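You operate a simulated robot arm through the tools that you are given. There is no shell and no other tool.

The job below is to be done with a simulated two-armed robot. You get a single attempt, and the scene is never put back.

JOB
Put the small blue reel on the top of the front belt away on the fourth board from the bottom of the steel shelf. Turn the air dial to 8. Take the green sample box and leave it on the small yellow tray. Take the small white spool labelled "L-83" from the top of the sealer table and leave it on the long grey table top. Fetch the grey glove box and set it in the round grey bin. Put the red spool on the top of the middle belt away on the top of the set-up table. Put one of the white fuses from the red cabinet top on top of the orange bolts box. Open the top red cabinet drawer, put the fuse from the red cabinet top inside and shut the drawer again. Take the white mask bag on the red cabinet top and put it away on the top of the sealer table. Pick up the bare orange cone with one hand, pass it to the other hand and put it on the top of the steel wall shelf. Open the middle lint drawer. Do these in any order. Set down upright: small white spool, grey glove box, fuse.

The check looks at the end state, three seconds after you hand in, the way a careful person would. Anything else that was tipped, shoved, dropped, spilled or broken makes it a failure.

ROBOT AND FRAMES
Two 6-joint arms with two-finger grippers on one trunk, on a base that drives. Base frame: it is fixed to the floor where the robot stands at the start and does not move with it; the origin is under the middle of the robot, x ahead of it, y to its left, z up; the surface under the hand at the start is at about z = 0.62. Units: m, rad, N and s.
The left shoulder is at the start at [0.03, 0.178, 0.913], the right one opposite. With the tool pointing down near the work surface each hand reaches from about 0.56 to 0.78 m from the robot's upright axis, wherever it stands, measured 20 degrees to its own side. Places, roughly: air dial [0.4, -3.3, 0.9]; bare orange cone (6x6x15 cm) [5.2, -1, 1]; bolts box [5.25, -1.5, 1]; fourth board of the steel shelf [-7.3, -3.9, 1.3]; fuse [5, -1.5, 1]; green sample box [0, -3.5, 0.75]; grey glove box [-2.5, -3.75, 1]; long grey table top [0.2, -3.6, 0.8]; middle lint drawer [-1.9, -0.5, 0.5]; red spool (7x7x6 cm) [-1.8, -0.3, 0.6]; round grey bin (24x24x27 cm) [-2.7, -3.9, 1]; small blue reel [0.5, 0.25, 0.75]; small white spool [-1.5, -3.75, 1]; small yellow tray (10x20x6 cm) [-1.9, -3.5, 0.9]; top of the sealer table [-2, -3.7, 0.8]; top of the set-up table [2.5, 2.3, 0.8]; top of the steel wall shelf (18x22 cm) [5.04, -0.76, 0.88]; top red cabinet drawer [4.9, -1.2, 0.8]; top red cabinet drawer inside [5, -1.2, 0.7]; white fuse [5, -1, 1]; white mask bag [5, -1.25, 1]. Payload 2.54 kg a hand.
The tool frame of a hand sits at the grasp point between the pads (the TCP): z along the fingers, y along the line on which they close. The tips reach 0.03 m beyond it. Largest opening 0.116 m; the body of the gripper starts 0.095 m behind the TCP.
Orientation is told as [roll, pitch, yaw] about the base's x, y, z axes, in that order, counted from this pose: with the fingers straight down and closing along the base's y, the tool's x points along the base's -x, its y along +y and its z along -z.

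CONTROLS
- The arms move only by the tool step_arm. It takes "left_motion", "right_motion" or both (then of equal length, played together; a hand with none holds still); each is a list that holds one entry, the list of rows, each a list of 7 numbers: the shift along the base's x, y, z in m, then the turn, a rotation vector about the base's x, y, z in rad, then the opening, from 0 (shut) to 1 (fully open). In form: [[[dx, dy, dz, ax, ay, az, fingers], ...]]. A call has 1 to 20 rows; each row shifts and turns the commanded pose from where the row before left it. A row lasts 0.2 s, in which the tool goes at most 0.05 m and 0.15 rad; a call with a longer step from one row to the next is refused whole, and so is a gripper value outside its range. Where a pose cannot be reached the arm comes as near as it can. A force on the tool above 40 N (or 10 N above the force at the start of the call, whichever is more), or a blocked arm, ends the call early, and 0.2 s more pass. Each finger travels about 0.153 m/s and halts on what it meets, pressing with about 29 N; the grip force reading is that of the motor and also rises with nothing between the fingers. The clock runs only during rows and for 0.2 s after the last one: add rows that do not move to give the fingers time. The reply holds the time, the measured pose of the TCP, the force on the tool along the base axes, the opening and the grip force, in the units named above and with some noise, with the torque about the TCP (base axes, N m) and any sound that the robot's microphone picked up.
- Cameras (640 x 400 px; columns grow to the right, rows downward): "scene" is now at [0.0242, 0.0335, 1.6215]; the picture's right is [0.50, -0.86, 0.00], its down [-0.76, -0.44, -0.47] and it looks along [0.41, 0.24, -0.88] (base axes); focal length 273 px, centre (320, 200). "left" rides on the left gripper at [0.069, 0.015, -0.122] in its tool frame; the picture's right is [-0.21, 0.98, 0.00], its down [-0.83, -0.18, -0.53] and it looks along [-0.52, -0.11, 0.85] (tool axes); focal length 251 px, centre (320, 200). "right" rides on the right gripper at [0.069, -0.015, -0.122] in its tool frame; the picture's right is [0.21, 0.98, 0.00], its down [-0.83, 0.18, -0.53] and it looks along [-0.52, 0.11, 0.85] (tool axes); focal length 251 px, centre (320, 200). There is no depth. A picture from a camera that has moved, and an enlarged one, comes with that camera's place and axes in the base frame and with its lens.
- get_image(camera): a new picture of that camera. It takes no simulated time.
- slide_trunk(by): slides the trunk up (or, below 0, down) by that many m; the arms and the scene camera ride with it, the base frame stays. It gives what a move gives, with no picture.
- drive_base(legs): drives the robot by 1 to 6 legs, each [ahead, left, turn to the left] in m, m and rad, along the robot's own axes; the way and the turn of a leg run together, so that a leg with both is an arc; at most 1.5 m and 3.142 rad a leg. The arms and the cameras ride along, it lands a little off, and it stops where it bumps. It gives what a move gives.
- head_to(pan, tilt): turns the head with the scene camera to pan (to the left, within 2.496 rad either way) and tilt (down, from -0.506 to 1.204), counted from straight ahead of the robot. It gives what a move gives.
- close_up(camera, box): a new picture of the part [left, top, right, bottom] of that camera's present view, enlarged. It takes no simulated time.
- sign_off(): hands the job in; it is judged then, once.

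Places have to be worked out from the pictures, the camera data and where the tool is seen. Open the grippers and draw the arms clear of the work before you hand the job in, unless the task says otherwise.

The tools are called after "Call:" as name(argument=value, ...) on one line, values as JSON. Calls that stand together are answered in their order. step_arm: Moves the arms, as the interface text tells. Its arguments: {"type":"object","properties":{"left_motion":{"type":"array"},"right_motion":{"type":"array"}},"required":[]} The other tools are called the same way: slide_trunk (by) slides the trunk up or down; drive_base (legs) drives the base; head_to (pan, tilt) turns the head that bears the scene camera; get_image (camera) takes a picture; close_up (camera, box) takes an enlarged picture of a part of a camera's view; sign_off () hands the job in.

At the start:

```text
time: 0.0
left_tcp_pos: [0.4421, 0.3908, 0.8693]
left_tcp_rot: [-0.001, -0.001, 0.001]
left_ft_force: [0.6, 0.5, 0.3]
left_ft_torque: [-0.03, 0.01, -0.01]
left_width: 0.1159
left_grip_force: 0.1
right_tcp_pos: [0.4298, 0.001, 0.8983]
right_tcp_rot: [0.001, -0.001, 0.0]
right_ft_force: [-0.4, -0.5, -0.1]
right_ft_torque: [0.01, -0.02, -0.02]
right_width: 0.1159
right_grip_force: 0.1
trunk travel left (down, up): [-0.125, 0.415]
robot x, y, heading: [0.0022, -0.001, -0.001]
head pan, tilt: [0.529, 1.08]
```

scene: 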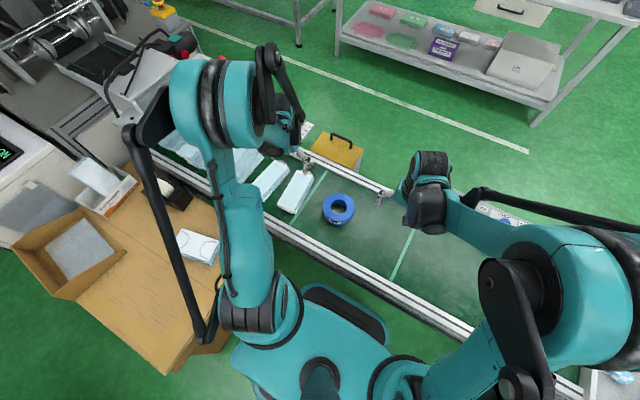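
right: 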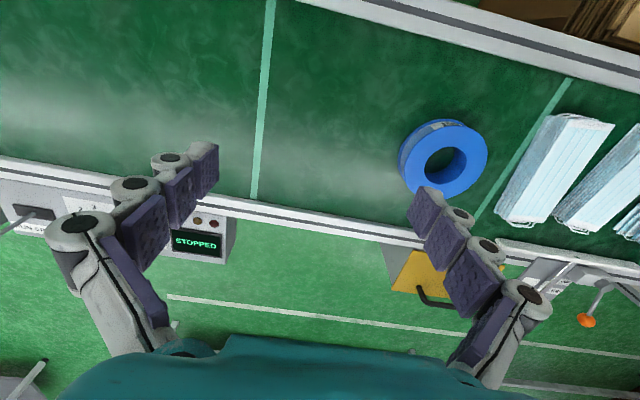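
left: 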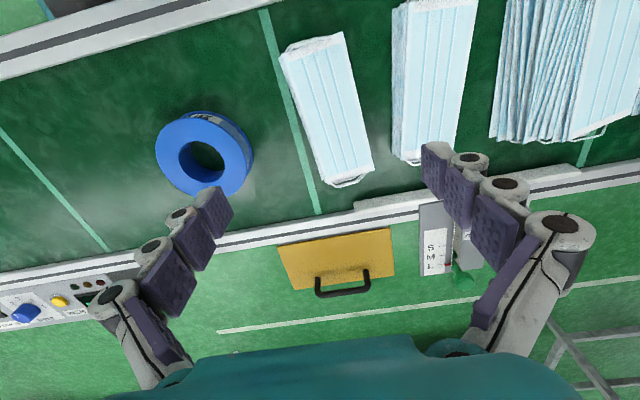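

I start by looking round the workplace before moving anything. The reel looks to be on the belt between the two hands.

Call:
head_to(pan=0.0, tilt=0.6)

Call:
get_image(camera="scene")

```text
time: 0.9
left_tcp_pos: [0.4416, 0.392, 0.8701]
left_tcp_rot: [0.0, 0.001, 0.0]
left_ft_force: [0.3, 0.3, -0.2]
left_ft_torque: [0.0, 0.01, -0.03]
left_width: 0.1157
left_grip_force: 0.1
right_tcp_pos: [0.4301, 0.0004, 0.8971]
right_tcp_rot: [-0.001, 0.0, 0.0]
right_ft_force: [-0.7, -0.8, -0.5]
right_ft_torque: [0.02, 0.01, 0.02]
right_width: 0.116
right_grip_force: 0.1
trunk travel left (down, up): [-0.125, 0.415]
robot x, y, heading: [0.0029, 0.0002, -0.002]
head pan, tilt: [0.0, 0.6]
```

```text
taken
camera scene: at [0.0569, 0.0011, 1.6588], right [0.0, -1.0, 0.0], down [-0.57, 0.0, -0.82], along [0.82, 0.0, -0.57], focal length 273 px, centre (320, 200)
```

scene: 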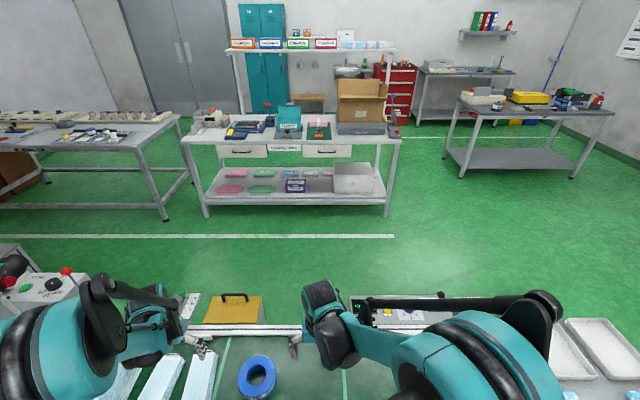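

The room ahead shows tables and a red cabinet far off. I look to the right and left sides next.

Call:
head_to(pan=-0.9, tilt=0.35)

Call:
get_image(camera="scene")

Call:
head_to(pan=-1.8, tilt=0.35)

Call:
get_image(camera="scene")

Call:
head_to(pan=-2.49, tilt=0.35)

Call:
get_image(camera="scene")

Call:
head_to(pan=2.49, tilt=0.35)

Call:
get_image(camera="scene")

Call:
head_to(pan=1.4, tilt=0.35)

Call:
get_image(camera="scene")

```text
time: 2.1
left_tcp_pos: [0.4417, 0.3921, 0.8701]
left_tcp_rot: [0.0, 0.0, 0.0]
left_ft_force: [0.7, 0.1, -0.2]
left_ft_torque: [0.05, 0.02, -0.04]
left_width: 0.116
left_grip_force: 0.1
right_tcp_pos: [0.4296, 0.0012, 0.8984]
right_tcp_rot: [0.0, -0.001, 0.001]
right_ft_force: [-1.0, 1.2, 0.1]
right_ft_torque: [-0.03, 0.02, 0.03]
right_width: 0.116
right_grip_force: 0.2
trunk travel left (down, up): [-0.125, 0.415]
robot x, y, heading: [0.0033, 0.0023, 0.001]
head pan, tilt: [-0.901, 0.351]
```

```text
taken
camera scene: at [0.0265, -0.0719, 1.6817], right [-0.78, -0.62, 0.0], down [-0.21, 0.27, -0.94], along [0.58, -0.74, -0.34], focal length 273 px, centre (320, 200)
```

scene: 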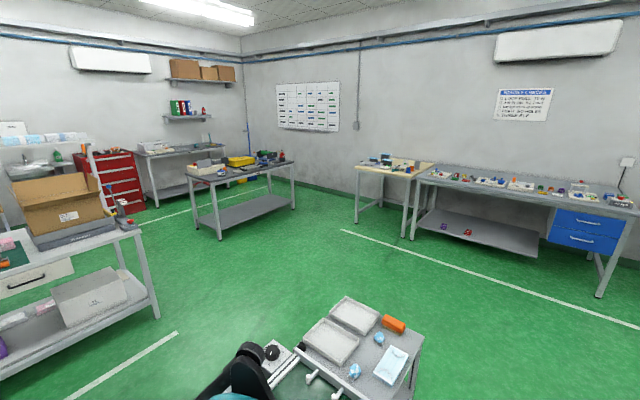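

```text
time: 3.4
left_tcp_pos: [0.4423, 0.3907, 0.8704]
left_tcp_rot: [-0.001, -0.001, 0.0]
left_ft_force: [0.1, 0.2, 0.1]
left_ft_torque: [0.04, -0.02, 0.03]
left_width: 0.116
left_grip_force: 0.0
right_tcp_pos: [0.4289, 0.001, 0.8985]
right_tcp_rot: [0.0, 0.001, 0.0]
right_ft_force: [-0.7, -0.6, -0.1]
right_ft_torque: [-0.03, -0.02, 0.02]
right_width: 0.1159
right_grip_force: 0.1
trunk travel left (down, up): [-0.125, 0.415]
robot x, y, heading: [-0.0001, -0.0014, -0.001]
head pan, tilt: [-1.799, 0.351]
```

```text
taken
camera scene: at [-0.0525, -0.0897, 1.6817], right [-0.97, 0.23, 0.0], down [0.08, 0.33, -0.94], along [-0.21, -0.91, -0.34], focal length 273 px, centre (320, 200)
```

scene: 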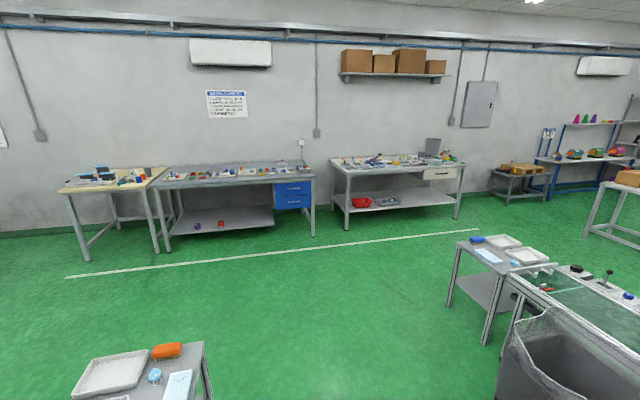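

```text
time: 4.4
left_tcp_pos: [0.4416, 0.3907, 0.8693]
left_tcp_rot: [0.001, 0.001, 0.001]
left_ft_force: [0.5, -0.5, 1.0]
left_ft_torque: [-0.03, -0.02, 0.02]
left_width: 0.116
left_grip_force: 0.0
right_tcp_pos: [0.4307, 0.0011, 0.8978]
right_tcp_rot: [0.0, 0.0, 0.0]
right_ft_force: [-0.8, -0.3, -0.2]
right_ft_torque: [-0.02, -0.03, -0.03]
right_width: 0.116
right_grip_force: 0.1
trunk travel left (down, up): [-0.125, 0.415]
robot x, y, heading: [0.0004, 0.0028, 0.001]
head pan, tilt: [-2.491, 0.351]
```

```text
taken
camera scene: at [-0.1055, -0.0555, 1.6817], right [-0.61, 0.8, 0.0], down [0.27, 0.21, -0.94], along [-0.75, -0.57, -0.34], focal length 273 px, centre (320, 200)
```

scene: 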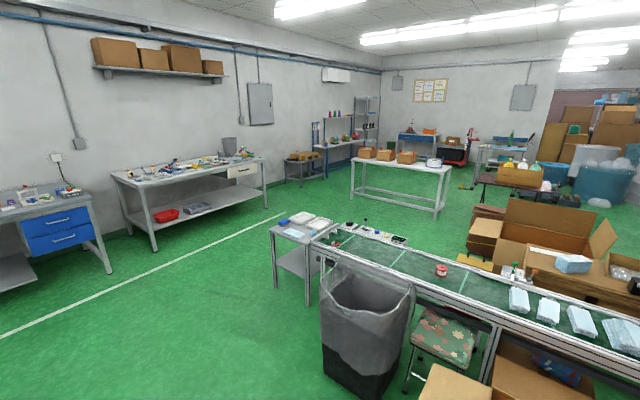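

```text
time: 8.3
left_tcp_pos: [0.4421, 0.3912, 0.8692]
left_tcp_rot: [0.001, 0.0, 0.0]
left_ft_force: [0.5, -0.4, -0.9]
left_ft_torque: [-0.01, 0.0, 0.01]
left_width: 0.1158
left_grip_force: 0.2
right_tcp_pos: [0.4284, 0.0011, 0.8984]
right_tcp_rot: [0.0, 0.001, 0.001]
right_ft_force: [-0.7, -1.0, -0.6]
right_ft_torque: [0.03, 0.01, 0.02]
right_width: 0.1161
right_grip_force: 0.0
trunk travel left (down, up): [-0.125, 0.415]
robot x, y, heading: [-0.0011, -0.0002, -0.0]
head pan, tilt: [2.491, 0.351]
```

```text
taken
camera scene: at [-0.1055, 0.0575, 1.6817], right [0.61, 0.8, 0.0], down [0.27, -0.21, -0.94], along [-0.75, 0.57, -0.34], focal length 273 px, centre (320, 200)
```

scene: 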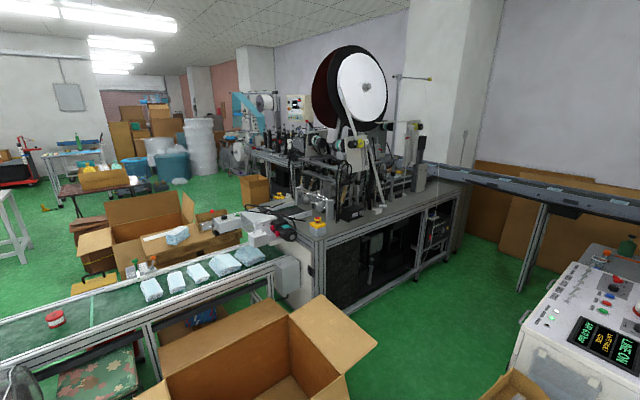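

```text
time: 9.7
left_tcp_pos: [0.4422, 0.3909, 0.8698]
left_tcp_rot: [-0.001, 0.0, 0.0]
left_ft_force: [0.2, -0.4, 0.5]
left_ft_torque: [-0.01, -0.02, -0.02]
left_width: 0.116
left_grip_force: 0.0
right_tcp_pos: [0.4286, 0.0024, 0.8985]
right_tcp_rot: [0.0, 0.001, 0.0]
right_ft_force: [0.6, 0.5, -0.2]
right_ft_torque: [0.0, -0.02, 0.03]
right_width: 0.1159
right_grip_force: 0.0
trunk travel left (down, up): [-0.125, 0.415]
robot x, y, heading: [-0.0011, 0.0016, -0.002]
head pan, tilt: [1.4, 0.351]
```

```text
taken
camera scene: at [-0.0157, 0.0928, 1.6817], right [0.99, -0.17, 0.0], down [-0.06, -0.34, -0.94], along [0.16, 0.93, -0.34], focal length 273 px, centre (320, 200)
```

scene: 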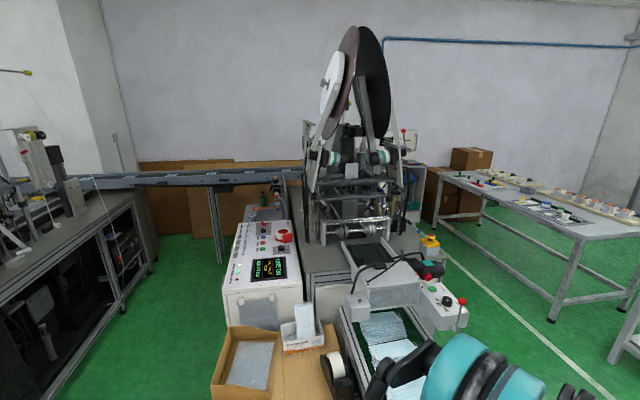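

The middle belt is behind me with a bin, a stool and boxes near it. I look closer at that area before planning the drive.

Call:
head_to(pan=-2.49, tilt=0.75)

Call:
get_image(camera="scene")

Call:
head_to(pan=2.49, tilt=0.85)

Call:
get_image(camera="scene")

Call:
head_to(pan=-1.3, tilt=0.9)

Call:
get_image(camera="scene")

```text
time: 12.8
left_tcp_pos: [0.4405, 0.391, 0.8686]
left_tcp_rot: [0.0, -0.001, -0.001]
left_ft_force: [-1.1, 0.5, 0.2]
left_ft_torque: [0.0, -0.01, -0.03]
left_width: 0.116
left_grip_force: 0.0
right_tcp_pos: [0.4301, 0.0024, 0.898]
right_tcp_rot: [-0.001, 0.0, 0.0]
right_ft_force: [-0.8, 0.4, 0.2]
right_ft_torque: [0.05, 0.03, 0.01]
right_width: 0.1158
right_grip_force: 0.1
trunk travel left (down, up): [-0.125, 0.415]
robot x, y, heading: [-0.0013, -0.0011, 0.004]
head pan, tilt: [-2.491, 0.75]
```

```text
taken
camera scene: at [-0.0973, -0.0492, 1.6461], right [-0.61, 0.8, 0.0], down [0.54, 0.41, -0.73], along [-0.58, -0.44, -0.68], focal length 273 px, centre (320, 200)
```

scene: 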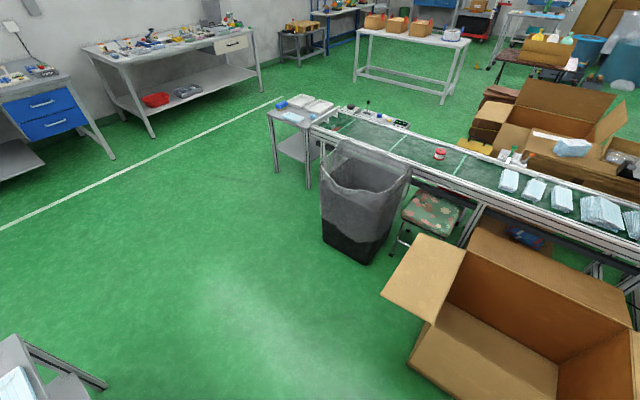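

```text
time: 16.8
left_tcp_pos: [0.442, 0.3908, 0.8688]
left_tcp_rot: [-0.001, 0.0, 0.001]
left_ft_force: [0.8, 0.1, -0.6]
left_ft_torque: [0.0, 0.01, -0.02]
left_width: 0.1159
left_grip_force: 0.2
right_tcp_pos: [0.4302, 0.0009, 0.8981]
right_tcp_rot: [-0.001, 0.0, 0.0]
right_ft_force: [0.4, -0.1, 0.8]
right_ft_torque: [0.0, -0.02, 0.03]
right_width: 0.1163
right_grip_force: 0.1
trunk travel left (down, up): [-0.125, 0.415]
robot x, y, heading: [-0.0036, -0.0033, -0.003]
head pan, tilt: [2.491, 0.85]
```

```text
taken
camera scene: at [-0.0936, 0.0484, 1.638], right [0.61, 0.8, 0.0], down [0.6, -0.46, -0.66], along [-0.53, 0.4, -0.75], focal length 273 px, centre (320, 200)
```

scene: 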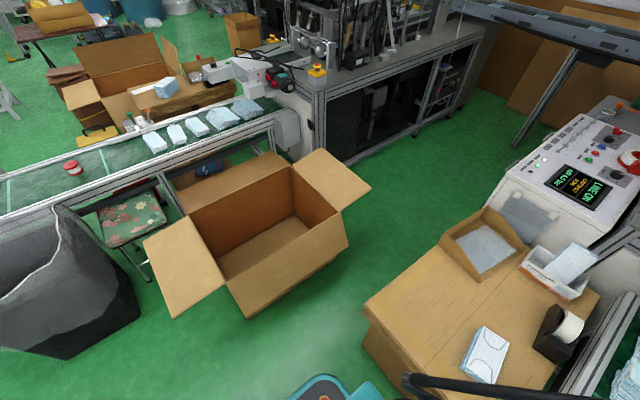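

```text
time: 19.9
left_tcp_pos: [0.4407, 0.3911, 0.8696]
left_tcp_rot: [0.0, 0.0, 0.0]
left_ft_force: [-0.9, -0.3, -0.1]
left_ft_torque: [-0.02, 0.02, -0.02]
left_width: 0.1162
left_grip_force: 0.0
right_tcp_pos: [0.4289, 0.0019, 0.8974]
right_tcp_rot: [0.0, -0.001, 0.001]
right_ft_force: [0.1, 0.2, 0.0]
right_ft_torque: [-0.01, 0.0, 0.02]
right_width: 0.116
right_grip_force: 0.1
trunk travel left (down, up): [-0.125, 0.415]
robot x, y, heading: [-0.0007, 0.0027, 0.0]
head pan, tilt: [-1.3, 0.901]
```

```text
taken
camera scene: at [-0.0112, -0.0717, 1.6342], right [-0.96, -0.27, 0.0], down [-0.21, 0.76, -0.62], along [0.17, -0.6, -0.78], focal length 273 px, centre (320, 200)
```

scene: 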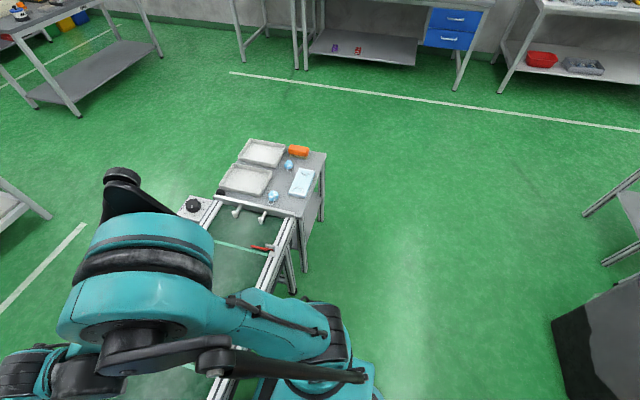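

The middle belt's yellow lint drawer opens to its far (west) side, so I will drive around the south end of that belt. First I back off from the front belt and slide sideways to the aisle at y ≈ -2.5.

Call:
drive_base(legs=[[-0.2, 0, 0], [0, -1.25, 0], [0, -1.25, 0]])

Call:
head_to(pan=2.49, tilt=0.5)

Call:
get_image(camera="scene")

Call:
head_to(pan=-2.49, tilt=0.5)

Call:
get_image(camera="scene")

```text
time: 33.3
left_tcp_pos: [0.2441, -2.1099, 0.8699]
left_tcp_rot: [0.001, 0.0, -0.013]
left_ft_force: [0.5, -1.3, 0.5]
left_ft_torque: [0.03, 0.0, -0.01]
left_width: 0.1159
left_grip_force: 0.1
right_tcp_pos: [0.2264, -2.4992, 0.8983]
right_tcp_rot: [0.0, -0.001, -0.012]
right_ft_force: [0.3, -0.4, 0.0]
right_ft_torque: [0.0, 0.02, 0.0]
right_width: 0.116
right_grip_force: 0.0
trunk travel left (down, up): [-0.125, 0.415]
robot x, y, heading: [-0.2016, -2.493, -0.006]
head pan, tilt: [-1.3, 0.901]
```

```text
time: 36.4
left_tcp_pos: [0.2433, -2.1096, 0.8696]
left_tcp_rot: [0.0, 0.001, -0.013]
left_ft_force: [-0.4, 0.8, 0.6]
left_ft_torque: [0.02, -0.03, 0.01]
left_width: 0.1161
left_grip_force: 0.1
right_tcp_pos: [0.2262, -2.4984, 0.8982]
right_tcp_rot: [-0.001, 0.0, -0.012]
right_ft_force: [0.3, 0.1, -0.5]
right_ft_torque: [0.01, -0.01, -0.02]
right_width: 0.1161
right_grip_force: 0.0
trunk travel left (down, up): [-0.125, 0.415]
robot x, y, heading: [-0.2015, -2.496, -0.01]
head pan, tilt: [2.491, 0.499]
```

```text
taken
camera scene: at [-0.3062, -2.4381, 1.668], right [0.62, 0.79, 0.0], down [0.38, -0.29, -0.88], along [-0.69, 0.54, -0.48], focal length 273 px, centre (320, 200)
```

scene: 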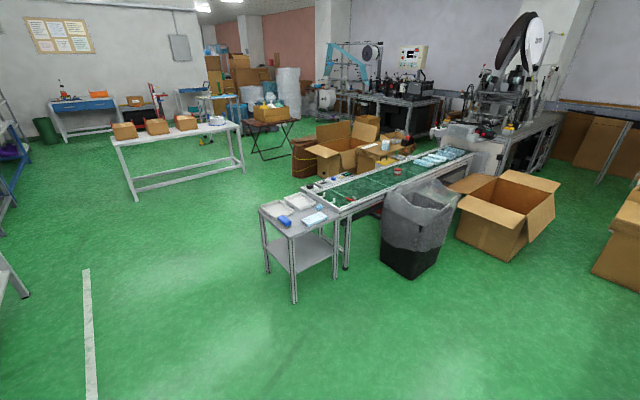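

```text
time: 40.4
left_tcp_pos: [0.2437, -2.1095, 0.8685]
left_tcp_rot: [0.0, 0.0, -0.012]
left_ft_force: [0.3, -0.1, 0.4]
left_ft_torque: [0.01, -0.01, 0.0]
left_width: 0.1161
left_grip_force: 0.0
right_tcp_pos: [0.2272, -2.4989, 0.8973]
right_tcp_rot: [0.002, 0.0, -0.012]
right_ft_force: [-0.1, -0.2, 0.4]
right_ft_torque: [-0.01, -0.01, 0.01]
right_width: 0.1161
right_grip_force: 0.0
trunk travel left (down, up): [-0.125, 0.415]
robot x, y, heading: [-0.2051, -2.4953, -0.009]
head pan, tilt: [-2.491, 0.499]
```

```text
taken
camera scene: at [-0.3076, -2.5484, 1.668], right [-0.6, 0.8, 0.0], down [0.38, 0.29, -0.88], along [-0.7, -0.52, -0.48], focal length 273 px, centre (320, 200)
```

scene: 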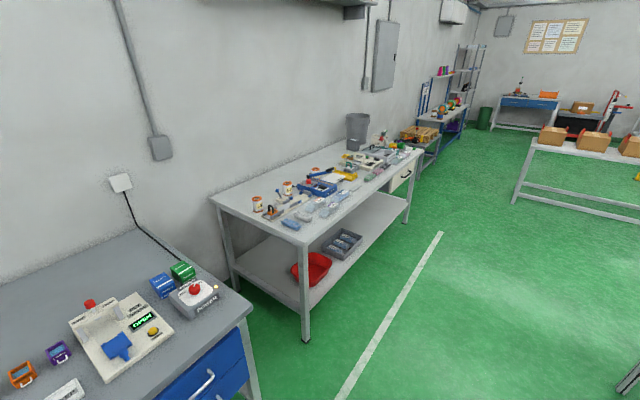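

The aisle between the right-wall tables and the middle belt is clear. I back west to x ≈ -2.9 and then move part of the way up along the belt's far side before looking again.

Call:
drive_base(legs=[[-1.35, 0, 0.004], [-1.3, 0, 0.004], [0, 1.0, 0]])

Call:
head_to(pan=0.6, tilt=0.7)

Call:
get_image(camera="scene")

Call:
head_to(pan=1.6, tilt=0.7)

Call:
get_image(camera="scene")

```text
time: 58.0
left_tcp_pos: [-2.4827, -1.104, 0.8691]
left_tcp_rot: [0.0, 0.0, 0.058]
left_ft_force: [0.3, 0.5, 0.1]
left_ft_torque: [-0.04, -0.02, -0.02]
left_width: 0.1158
left_grip_force: 0.0
right_tcp_pos: [-2.4725, -1.4943, 0.8978]
right_tcp_rot: [0.001, 0.0, 0.058]
right_ft_force: [0.0, 0.1, -0.1]
right_ft_torque: [-0.02, -0.03, 0.02]
right_width: 0.1163
right_grip_force: 0.1
trunk travel left (down, up): [-0.125, 0.415]
robot x, y, heading: [-2.9016, -1.5187, 0.06]
head pan, tilt: [-2.491, 0.499]
```

```text
time: 60.7
left_tcp_pos: [-2.4827, -1.104, 0.8706]
left_tcp_rot: [0.001, 0.0, 0.058]
left_ft_force: [-0.3, 0.4, 0.1]
left_ft_torque: [0.03, 0.01, -0.01]
left_width: 0.1159
left_grip_force: 0.0
right_tcp_pos: [-2.4726, -1.4944, 0.8979]
right_tcp_rot: [0.001, 0.0, 0.056]
right_ft_force: [-0.1, -0.7, -0.3]
right_ft_torque: [0.01, 0.03, -0.01]
right_width: 0.1161
right_grip_force: 0.0
trunk travel left (down, up): [-0.125, 0.415]
robot x, y, heading: [-2.8985, -1.521, 0.055]
head pan, tilt: [0.6, 0.7]
```

```text
taken
camera scene: at [-2.8653, -1.4689, 1.6503], right [0.61, -0.79, 0.0], down [-0.51, -0.39, -0.76], along [0.61, 0.47, -0.64], focal length 273 px, centre (320, 200)
```

scene: 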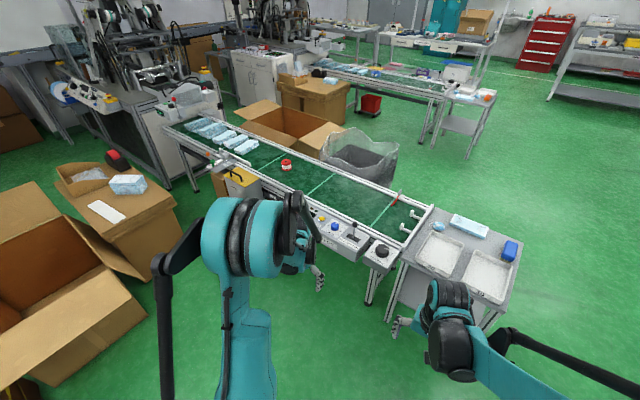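

```text
time: 62.0
left_tcp_pos: [-2.4832, -1.1031, 0.8689]
left_tcp_rot: [0.0, 0.0, 0.057]
left_ft_force: [0.4, -0.6, -0.6]
left_ft_torque: [0.0, -0.01, 0.01]
left_width: 0.116
left_grip_force: 0.0
right_tcp_pos: [-2.4724, -1.4952, 0.8982]
right_tcp_rot: [0.0, -0.001, 0.056]
right_ft_force: [-0.5, -0.1, 0.2]
right_ft_torque: [-0.01, 0.04, 0.04]
right_width: 0.1162
right_grip_force: 0.1
trunk travel left (down, up): [-0.125, 0.415]
robot x, y, heading: [-2.8974, -1.5178, 0.055]
head pan, tilt: [1.6, 0.7]
```

```text
taken
camera scene: at [-2.9399, -1.4361, 1.6503], right [1.0, 0.09, 0.0], down [0.06, -0.64, -0.76], along [-0.07, 0.76, -0.64], focal length 273 px, centre (320, 200)
```

scene: 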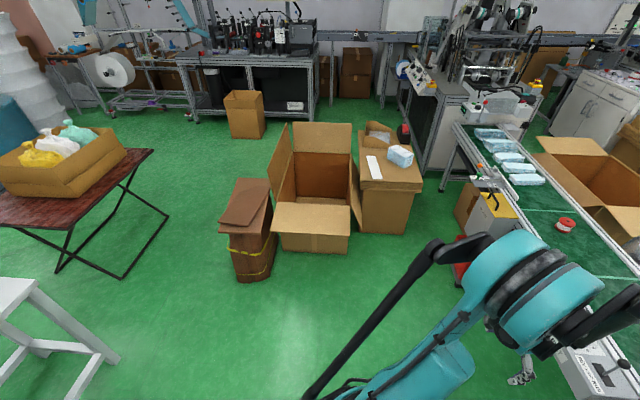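

I zoom in on the yellow drawer and the red spool to understand their geometry.

Call:
head_to(pan=0.75, tilt=0.7)

Call:
close_up(camera="scene", box=[200, 120, 360, 220])

```text
time: 63.1
left_tcp_pos: [-2.482, -1.1041, 0.8693]
left_tcp_rot: [0.0, 0.0, 0.057]
left_ft_force: [0.4, 0.3, 0.6]
left_ft_torque: [-0.02, 0.04, -0.02]
left_width: 0.1159
left_grip_force: 0.0
right_tcp_pos: [-2.4719, -1.494, 0.8986]
right_tcp_rot: [0.0, 0.002, 0.057]
right_ft_force: [1.0, -0.3, -0.9]
right_ft_torque: [-0.03, 0.01, -0.01]
right_width: 0.116
right_grip_force: 0.0
trunk travel left (down, up): [-0.125, 0.415]
robot x, y, heading: [-2.899, -1.5219, 0.062]
head pan, tilt: [0.75, 0.7]
```

```text
4.00 times, centred on (280, 170) of scene
camera zoom: at [-2.8739, -1.4594, 1.6503], right [0.72, -0.69, 0.0], down [-0.45, -0.47, -0.76], along [0.53, 0.55, -0.64], focal length 1093 px, centre (480, 320)
```

zoom: 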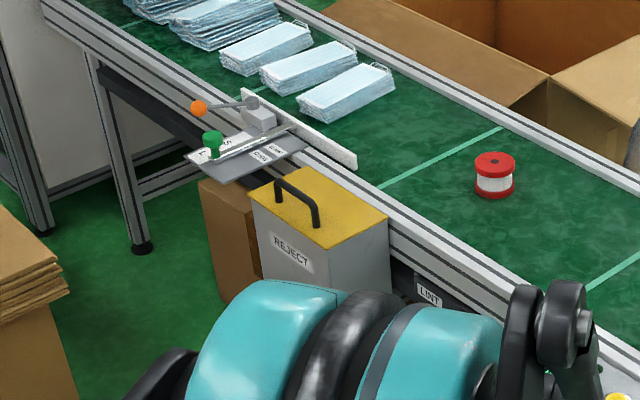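

The yellow box is a reject box; the drawer marked LINT is under the belt rail to its right. I drive closer so that I can see it unobstructed.

Call:
drive_base(legs=[[0, 0.5, -0.06]])

Call:
head_to(pan=0.1, tilt=0.75)

Call:
get_image(camera="scene")

Call:
get_image(camera="left")

```text
time: 66.1
left_tcp_pos: [-2.4768, -0.627, 0.8692]
left_tcp_rot: [0.003, 0.001, 0.004]
left_ft_force: [0.5, -0.2, -0.4]
left_ft_torque: [-0.03, 0.03, 0.0]
left_width: 0.116
left_grip_force: 0.0
right_tcp_pos: [-2.4872, -1.0172, 0.8986]
right_tcp_rot: [-0.001, 0.001, 0.004]
right_ft_force: [0.3, 0.3, -0.7]
right_ft_torque: [0.0, 0.02, 0.03]
right_width: 0.1161
right_grip_force: 0.0
trunk travel left (down, up): [-0.125, 0.415]
robot x, y, heading: [-2.9172, -1.0152, 0.008]
head pan, tilt: [0.75, 0.7]
```

```text
time: 67.1
left_tcp_pos: [-2.4769, -0.6268, 0.8693]
left_tcp_rot: [0.0, 0.0, 0.006]
left_ft_force: [0.5, -0.7, 0.0]
left_ft_torque: [0.01, -0.03, 0.02]
left_width: 0.1161
left_grip_force: 0.1
right_tcp_pos: [-2.4872, -1.017, 0.898]
right_tcp_rot: [0.001, 0.001, 0.006]
right_ft_force: [-0.8, 0.9, -0.4]
right_ft_torque: [0.03, 0.0, 0.03]
right_width: 0.116
right_grip_force: 0.0
trunk travel left (down, up): [-0.125, 0.415]
robot x, y, heading: [-2.9162, -1.02, 0.011]
head pan, tilt: [0.099, 0.75]
```

```text
taken
camera scene: at [-2.8657, -1.0111, 1.6461], right [0.1, -0.99, 0.0], down [-0.68, -0.07, -0.73], along [0.73, 0.08, -0.68], focal length 273 px, centre (320, 200)
```

scene: 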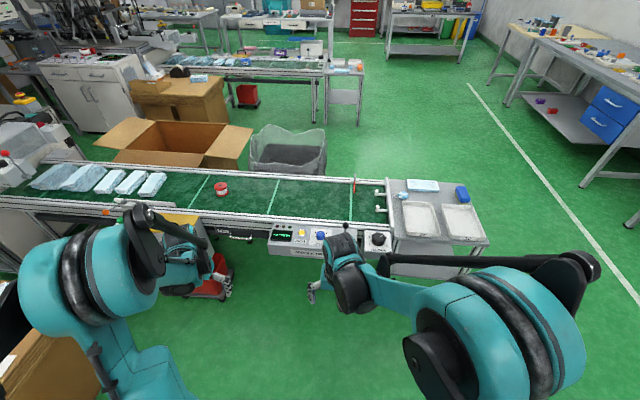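

```text
taken
camera left: at [-2.5458, -0.6137, 0.9907], right [0.21, 0.98, 0.0], down [0.83, -0.18, 0.53], along [0.52, -0.11, -0.85], focal length 251 px, centre (320, 200)
```

left: 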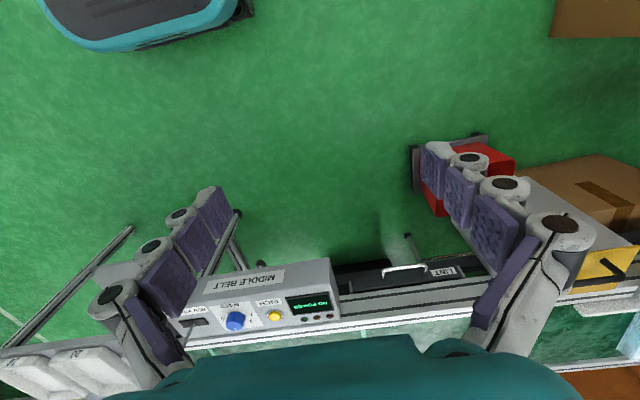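

The left camera shows the LINT drawer with a small light bow handle at roughly (-1.95, -0.49, 0.49). I zoom in to see the handle shape.

Call:
close_up(camera="left", box=[330, 220, 490, 320])

Call:
close_up(camera="scene", box=[140, 160, 300, 260])

```text
4.00 times, centred on (410, 270) of left
camera zoom: at [-2.5458, -0.6137, 0.9907], right [0.21, 0.98, 0.0], down [0.83, -0.18, 0.53], along [0.52, -0.11, -0.85], focal length 1006 px, centre (-40, -80)
```

zoom: 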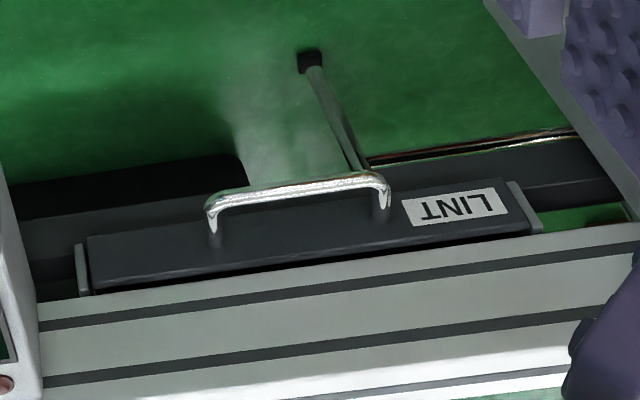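

```text
4.00 times, centred on (220, 210) of scene
camera zoom: at [-2.8657, -1.0111, 1.6461], right [0.1, -0.99, 0.0], down [-0.68, -0.07, -0.73], along [0.73, 0.08, -0.68], focal length 1093 px, centre (720, 160)
```

zoom: 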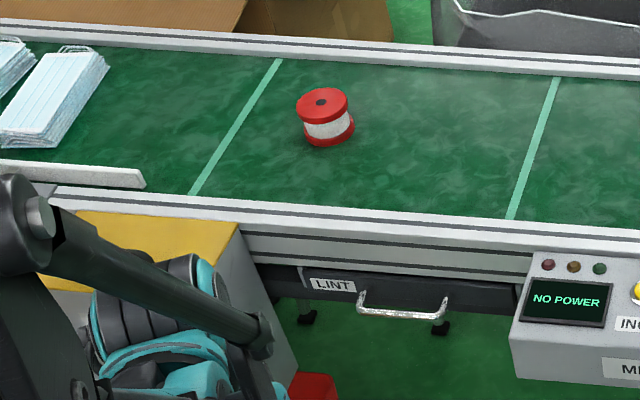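

The handle is a horizontal bow spanning y ≈ -0.55 to -0.42 at x ≈ -1.945, z ≈ 0.47, and the red spool stands at about (-1.76, -0.33). I take the spool first with the left hand, because the open drawer would later be in the way of the base.

Call:
drive_base(legs=[[0, 0.42, 0], [0.44, 0, 0]])

Call:
get_image(camera="left")

Call:
get_image(camera="scene")

```text
time: 72.0
left_tcp_pos: [-2.0413, -0.1978, 0.8695]
left_tcp_rot: [0.0, 0.0, 0.011]
left_ft_force: [-0.9, -0.3, -0.7]
left_ft_torque: [0.01, 0.03, -0.03]
left_width: 0.1161
left_grip_force: 0.0
right_tcp_pos: [-2.0489, -0.5879, 0.8972]
right_tcp_rot: [0.001, 0.0, 0.012]
right_ft_force: [-0.6, 0.3, -0.7]
right_ft_torque: [-0.04, 0.06, 0.05]
right_width: 0.1161
right_grip_force: 0.1
trunk travel left (down, up): [-0.125, 0.415]
robot x, y, heading: [-2.4792, -0.5943, 0.013]
head pan, tilt: [0.099, 0.75]
```

```text
taken
camera left: at [-2.1103, -0.1843, 0.9904], right [0.2, 0.98, 0.0], down [0.83, -0.17, 0.53], along [0.52, -0.11, -0.85], focal length 251 px, centre (320, 200)
```

left: 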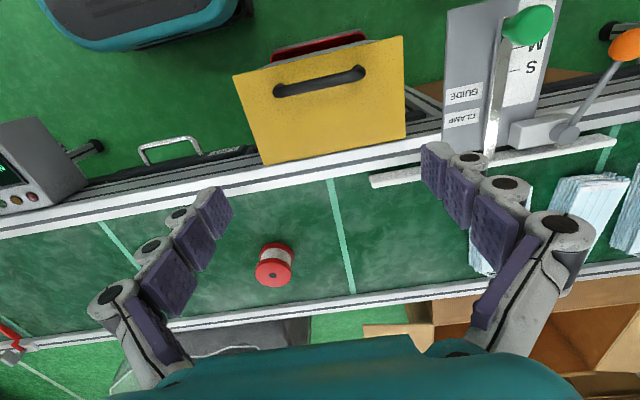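

```text
taken
camera scene: at [-2.427, -0.5839, 1.646], right [0.11, -0.99, 0.0], down [-0.68, -0.08, -0.73], along [0.73, 0.08, -0.68], focal length 273 px, centre (320, 200)
```

scene: 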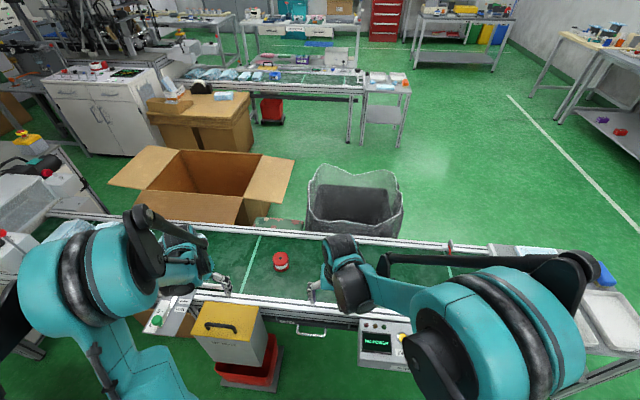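

I zoom in on the spool in both cameras to fix its position better.

Call:
close_up(camera="left", box=[210, 210, 370, 310])

Call:
close_up(camera="scene", box=[200, 210, 360, 310])

```text
4.00 times, centred on (290, 260) of left
camera zoom: at [-2.1103, -0.1843, 0.9904], right [0.2, 0.98, 0.0], down [0.83, -0.17, 0.53], along [0.52, -0.11, -0.85], focal length 1006 px, centre (440, -40)
```

zoom: 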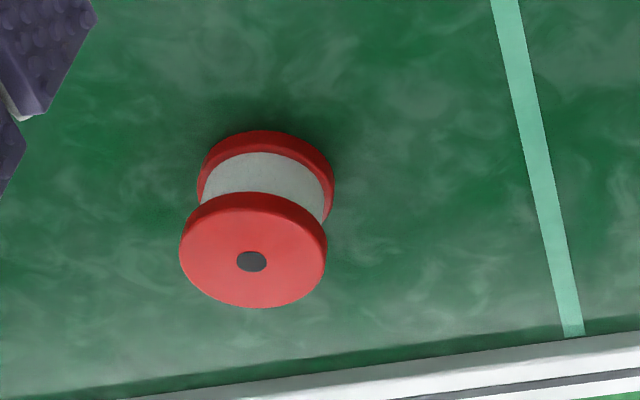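

```text
4.00 times, centred on (280, 260) of scene
camera zoom: at [-2.427, -0.5839, 1.646], right [0.11, -0.99, 0.0], down [-0.68, -0.08, -0.73], along [0.73, 0.08, -0.68], focal length 1093 px, centre (480, -40)
```

zoom: 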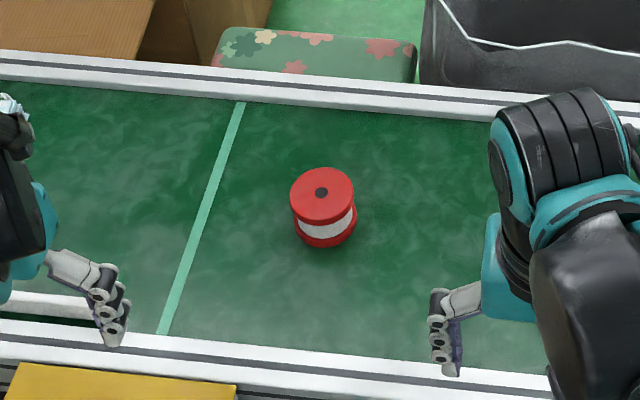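

By apparent size both cameras agree: spool top centre ≈ (-1.76, -0.34, 0.66), belt at z ≈ 0.60. I move the open left hand above it and stop part-way down to check.

Call:
step_arm(left_motion=[[[0.04, -0.0203, 0, 0, 0, 0, 1], [0.04, -0.0203, 0, 0, 0, 0, 1], [0.04, -0.0203, 0, 0, 0, 0, 1], [0.04, -0.0203, 0, 0, 0, 0, 1], [0.04, -0.0203, 0, 0, 0, 0, 1], [0.04, -0.0203, 0, 0, 0, 0, 1], [0.04, -0.0203, 0, 0, 0, 0, 1], [0, 0, -0.04, 0, 0, 0, 1], [0, 0, -0.04, 0, 0, 0, 1], [0, 0, -0.03, 0, 0, 0, 1]]])

Call:
get_image(camera="left")

```text
time: 74.2
left_tcp_pos: [-1.7609, -0.3388, 0.7589]
left_tcp_rot: [-0.002, 0.0, 0.013]
left_ft_force: [0.2, 0.0, 0.7]
left_ft_torque: [0.0, 0.0, 0.01]
left_width: 0.1157
left_grip_force: 0.0
right_tcp_pos: [-2.0492, -0.5871, 0.8994]
right_tcp_rot: [-0.001, 0.0, 0.011]
right_ft_force: [0.3, 0.1, -0.1]
right_ft_torque: [-0.02, -0.01, 0.02]
right_width: 0.1159
right_grip_force: 0.1
trunk travel left (down, up): [-0.125, 0.415]
robot x, y, heading: [-2.4778, -0.595, 0.016]
head pan, tilt: [0.099, 0.75]
```

```text
taken
camera left: at [-1.8306, -0.3278, 0.8794], right [0.2, 0.98, 0.0], down [0.83, -0.17, 0.53], along [0.52, -0.11, -0.85], focal length 251 px, centre (320, 200)
```

left: 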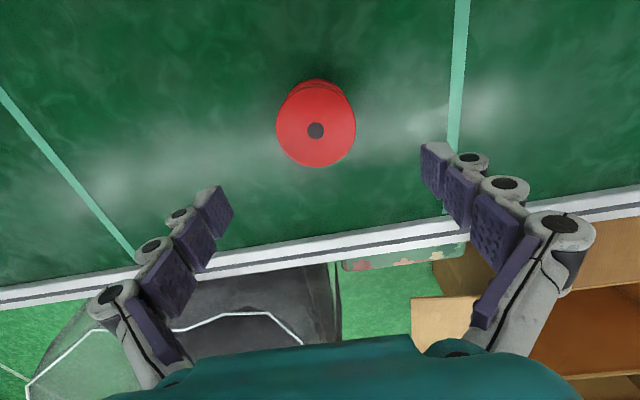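

The spool is at about (-1.77, -0.343), so a 1 cm correction brings it between the fingers. I lower to z ≈ 0.638 and close.

Call:
step_arm(left_motion=[[[-0.01, -0.004, -0.02, 0, 0, 0, 1], [0, 0, -0.035, 0, 0, 0, 1], [0, 0, -0.035, 0, 0, 0, 1], [0, 0, -0.03, 0, 0, 0, 1], [0, 0, 0, 0, 0, 0, 0.5], [0, 0, 0, 0, 0, 0, 0.3], [0, 0, 0, 0, 0, 0, 0.3], [0, 0, 0, 0, 0, 0, 0.3]]])

Call:
get_image(camera="left")

```text
time: 75.4
left_tcp_pos: [-1.7729, -0.3441, 0.6467]
left_tcp_rot: [0.0, -0.004, 0.013]
left_ft_force: [-0.3, -2.2, 51.7]
left_ft_torque: [-0.59, 0.47, 0.09]
left_width: 0.0662
left_grip_force: 44.6
right_tcp_pos: [-2.0514, -0.5887, 0.899]
right_tcp_rot: [0.003, -0.004, 0.011]
right_ft_force: [0.5, 0.7, 0.2]
right_ft_torque: [0.0, 0.04, 0.0]
right_width: 0.1161
right_grip_force: 0.1
trunk travel left (down, up): [-0.125, 0.415]
robot x, y, heading: [-2.4777, -0.5936, 0.017]
head pan, tilt: [0.099, 0.75]
stopped in row 6 (left hand): the force on the tool passed its limit at 52 N (the readings are from after the stop); the commanded pose is now the measured one
```

```text
taken
camera left: at [-1.8423, -0.3315, 0.7681], right [0.2, 0.98, 0.0], down [0.83, -0.17, 0.54], along [0.53, -0.11, -0.84], focal length 251 px, centre (320, 200)
```

left: 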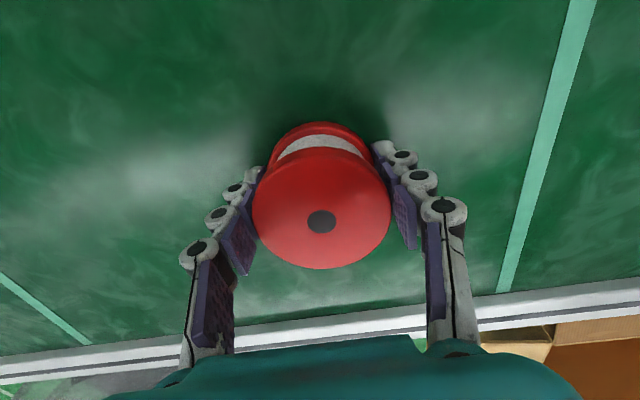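

The fingers have closed on the spool (0.066 m, strong grip) but the tips pressed the belt. I lift gently, keeping the grip shut.

Call:
step_arm(left_motion=[[[0, 0, 0.005, 0, 0, 0, 0.3], [0, 0, 0.01, 0, 0, 0, 0.3], [0, 0, 0.02, 0, 0, 0, 0.3], [0, 0, 0.03, 0, 0, 0, 0.3], [0, 0, 0.04, 0, 0, 0, 0.3], [0, 0, 0.04, 0, 0, 0, 0.3], [0, 0, 0.04, 0, 0, 0, 0.3]]])

Call:
get_image(camera="left")

```text
time: 77.0
left_tcp_pos: [-1.7704, -0.3454, 0.8254]
left_tcp_rot: [0.0, -0.002, 0.012]
left_ft_force: [0.2, -0.2, -2.9]
left_ft_torque: [0.04, 0.02, -0.01]
left_width: 0.0664
left_grip_force: 29.1
right_tcp_pos: [-2.0491, -0.587, 0.8979]
right_tcp_rot: [-0.001, -0.001, 0.012]
right_ft_force: [0.7, 0.1, 0.2]
right_ft_torque: [0.02, 0.0, -0.01]
right_width: 0.1158
right_grip_force: 0.1
trunk travel left (down, up): [-0.125, 0.415]
robot x, y, heading: [-2.4778, -0.5943, 0.013]
head pan, tilt: [0.099, 0.75]
```

```text
taken
camera left: at [-1.8399, -0.3324, 0.9472], right [0.2, 0.98, 0.0], down [0.83, -0.17, 0.54], along [0.52, -0.11, -0.84], focal length 251 px, centre (320, 200)
```

left: 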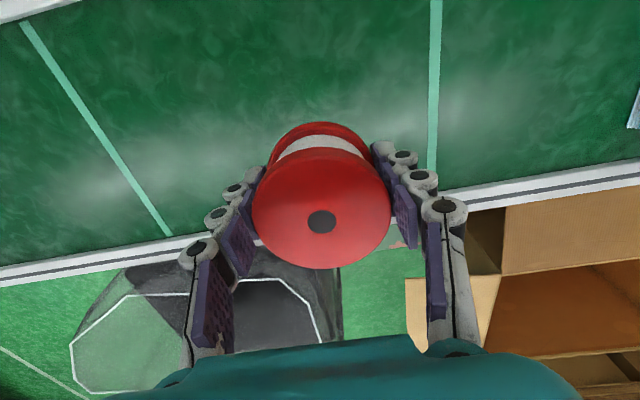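

The spool is held securely. Using two left-camera views with a good baseline I place the drawer bow at x ≈ -2.005, y -0.56…-0.445, z ≈ 0.52. I draw the left hand back with the spool and reverse the base to make room for pulling.

Call:
step_arm(left_motion=[[[-0.02, 0.015, 0.035, 0, 0, 0, 0.3], [-0.02, 0.015, 0.035, 0, 0, 0, 0.3], [-0.035, 0.02, 0.02, 0, 0, 0, 0.3], [-0.035, 0.02, 0.02, 0, 0, 0, 0.3], [-0.035, 0.02, 0.02, 0, 0, 0, 0.3], [-0.035, 0.02, 0.02, 0, 0, 0, 0.3], [-0.035, 0.02, 0, 0, 0, 0, 0.3], [-0.035, 0.02, 0, 0, 0, 0, 0.3]]])

Call:
drive_base(legs=[[-0.27, 0.05, -0.015]])

Call:
slide_trunk(by=-0.1)

Call:
get_image(camera="scene")

Call:
get_image(camera="right")

```text
time: 78.8
left_tcp_pos: [-2.0211, -0.1927, 0.9749]
left_tcp_rot: [-0.001, -0.002, 0.008]
left_ft_force: [0.8, 0.1, -1.8]
left_ft_torque: [0.0, -0.06, 0.0]
left_width: 0.0665
left_grip_force: 28.4
right_tcp_pos: [-2.0494, -0.5872, 0.8984]
right_tcp_rot: [0.001, 0.0, 0.013]
right_ft_force: [0.2, -0.4, 0.3]
right_ft_torque: [-0.01, -0.02, -0.01]
right_width: 0.1157
right_grip_force: 0.0
trunk travel left (down, up): [-0.125, 0.415]
robot x, y, heading: [-2.4795, -0.5954, 0.015]
head pan, tilt: [0.099, 0.75]
```

```text
time: 80.7
left_tcp_pos: [-2.2751, -0.1529, 0.9742]
left_tcp_rot: [0.0, -0.002, -0.011]
left_ft_force: [0.2, 0.9, -2.5]
left_ft_torque: [-0.01, -0.05, -0.01]
left_width: 0.0661
left_grip_force: 29.3
right_tcp_pos: [-2.3132, -0.5455, 0.8987]
right_tcp_rot: [0.0, -0.003, -0.01]
right_ft_force: [-0.2, 0.4, 0.3]
right_ft_torque: [0.02, -0.04, 0.0]
right_width: 0.1159
right_grip_force: 0.2
trunk travel left (down, up): [-0.125, 0.415]
robot x, y, heading: [-2.7384, -0.5418, -0.016]
head pan, tilt: [0.099, 0.75]
```

```text
time: 82.0
left_tcp_pos: [-2.275, -0.1535, 0.8763]
left_tcp_rot: [-0.001, -0.001, -0.011]
left_ft_force: [0.0, -0.9, -2.3]
left_ft_torque: [0.01, 0.0, -0.01]
left_width: 0.0667
left_grip_force: 29.0
right_tcp_pos: [-2.3128, -0.5454, 0.798]
right_tcp_rot: [0.0, -0.002, -0.01]
right_ft_force: [-0.3, -0.7, 0.7]
right_ft_torque: [0.01, 0.02, 0.0]
right_width: 0.116
right_grip_force: 0.0
trunk travel left (down, up): [-0.025, 0.515]
robot x, y, heading: [-2.7411, -0.542, -0.011]
head pan, tilt: [0.099, 0.75]
```

```text
taken
camera scene: at [-2.6912, -0.5347, 1.5462], right [0.09, -1.0, 0.0], down [-0.68, -0.06, -0.73], along [0.73, 0.06, -0.68], focal length 273 px, centre (320, 200)
```

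scene: 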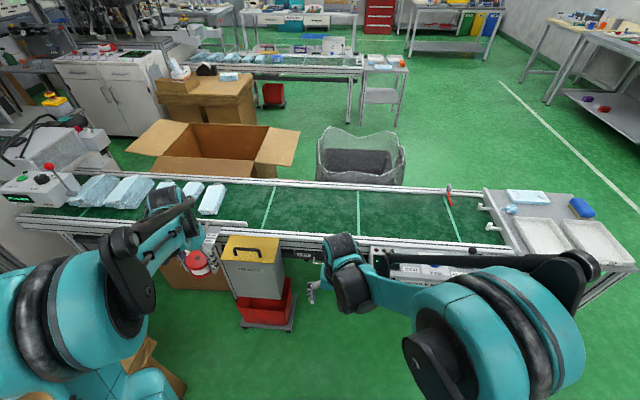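

```text
taken
camera right: at [-2.3818, -0.5612, 0.9205], right [-0.2, 0.98, 0.0], down [0.83, 0.17, 0.53], along [0.52, 0.11, -0.85], focal length 251 px, centre (320, 200)
```

right: 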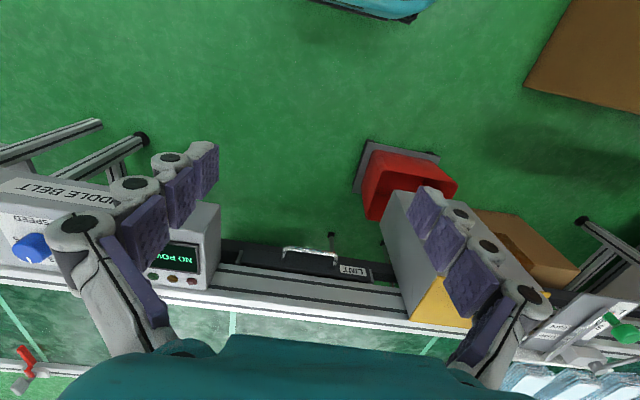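

The predicted handle position matches the right camera view. I now turn the right hand so the fingers point ahead (+x) and close vertically, while moving it a bit forward and down.

Call:
step_arm(right_motion=[[[0.007, 0.003, -0.007, 0.0864, -0.0864, -0.0864, 1], [0.007, 0.003, -0.007, 0.0864, -0.0864, -0.0864, 1], [0.007, 0.003, -0.007, 0.0864, -0.0864, -0.0864, 1], [0.007, 0.003, -0.007, 0.0864, -0.0864, -0.0864, 1], [0.007, 0.003, -0.007, 0.0864, -0.0864, -0.0864, 1], [0.007, 0.003, -0.007, 0.0864, -0.0864, -0.0864, 1], [0.007, 0.003, -0.007, 0.0864, -0.0864, -0.0864, 1]]])

```text
time: 83.6
left_tcp_pos: [-2.2738, -0.1536, 0.8756]
left_tcp_rot: [-0.001, -0.001, -0.01]
left_ft_force: [0.3, 0.0, -2.5]
left_ft_torque: [0.02, 0.0, 0.02]
left_width: 0.0663
left_grip_force: 29.0
right_tcp_pos: [-2.2337, -0.5146, 0.807]
right_tcp_rot: [0.788, -0.332, -0.794]
right_ft_force: [0.7, 0.1, 0.3]
right_ft_torque: [0.0, 0.03, 0.0]
right_width: 0.116
right_grip_force: 0.1
right hand out of reach, approached as far as the arm can: row 5, 6, 7
trunk travel left (down, up): [-0.025, 0.515]
robot x, y, heading: [-2.7387, -0.5454, -0.011]
head pan, tilt: [0.099, 0.75]
```

Orientation follows but the pose is too close to the body for the arm. I continue the turn while moving further forward.

Call:
step_arm(right_motion=[[[0.02, 0.001, 0.0, 0.0864, -0.0864, -0.0864, 1], [0.02, 0.001, 0.0, 0.0864, -0.0864, -0.0864, 1], [0.02, 0.001, 0.0, 0.0864, -0.0864, -0.0864, 1], [0.02, 0.001, 0.0, 0.0864, -0.0864, -0.0864, 1], [0.02, 0.001, 0.0, 0.0864, -0.0864, -0.0864, 1], [0.02, 0.001, 0.0, 0.0864, -0.0864, -0.0864, 1], [0.02, 0.001, 0.0, 0.0864, -0.0864, -0.0864, 1]]])

Call:
get_image(camera="scene")

Call:
get_image(camera="right")

```text
time: 85.2
left_tcp_pos: [-2.2738, -0.1533, 0.8755]
left_tcp_rot: [0.0, 0.001, -0.012]
left_ft_force: [0.1, -0.4, -1.6]
left_ft_torque: [-0.02, -0.01, -0.02]
left_width: 0.0665
left_grip_force: 28.9
right_tcp_pos: [-2.0542, -0.4977, 0.8609]
right_tcp_rot: [1.514, -0.019, -1.56]
right_ft_force: [-0.4, 0.0, -0.2]
right_ft_torque: [0.01, 0.0, 0.02]
right_width: 0.1158
right_grip_force: 0.0
right hand out of reach, approached as far as the arm can: row 1, 2, 3, 4, 5, 7
trunk travel left (down, up): [-0.025, 0.515]
robot x, y, heading: [-2.7443, -0.5448, -0.012]
head pan, tilt: [0.099, 0.75]
```

```text
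taken
camera scene: at [-2.6909, -0.535, 1.5461], right [0.09, -1.0, 0.0], down [-0.68, -0.06, -0.73], along [0.73, 0.06, -0.68], focal length 273 px, centre (320, 200)
```

scene: 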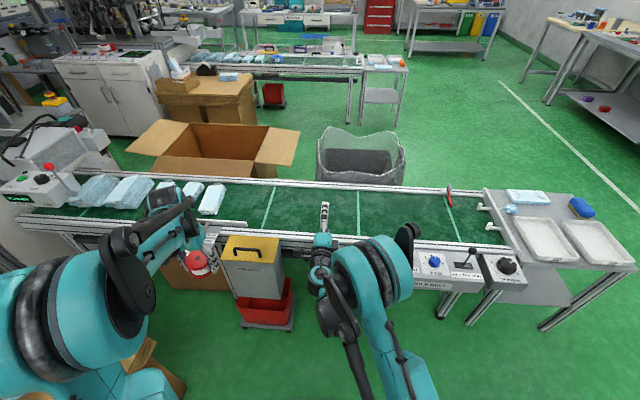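

```text
taken
camera right: at [-2.1771, -0.4311, 0.8523], right [0.05, 0.23, 0.97], down [-0.51, -0.83, 0.23], along [0.86, -0.51, 0.08], focal length 251 px, centre (320, 200)
```

right: 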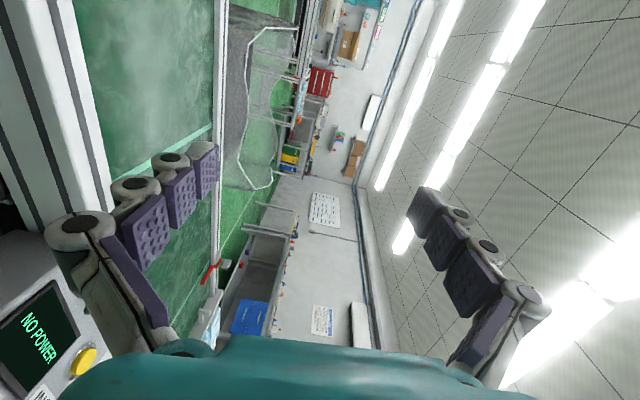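

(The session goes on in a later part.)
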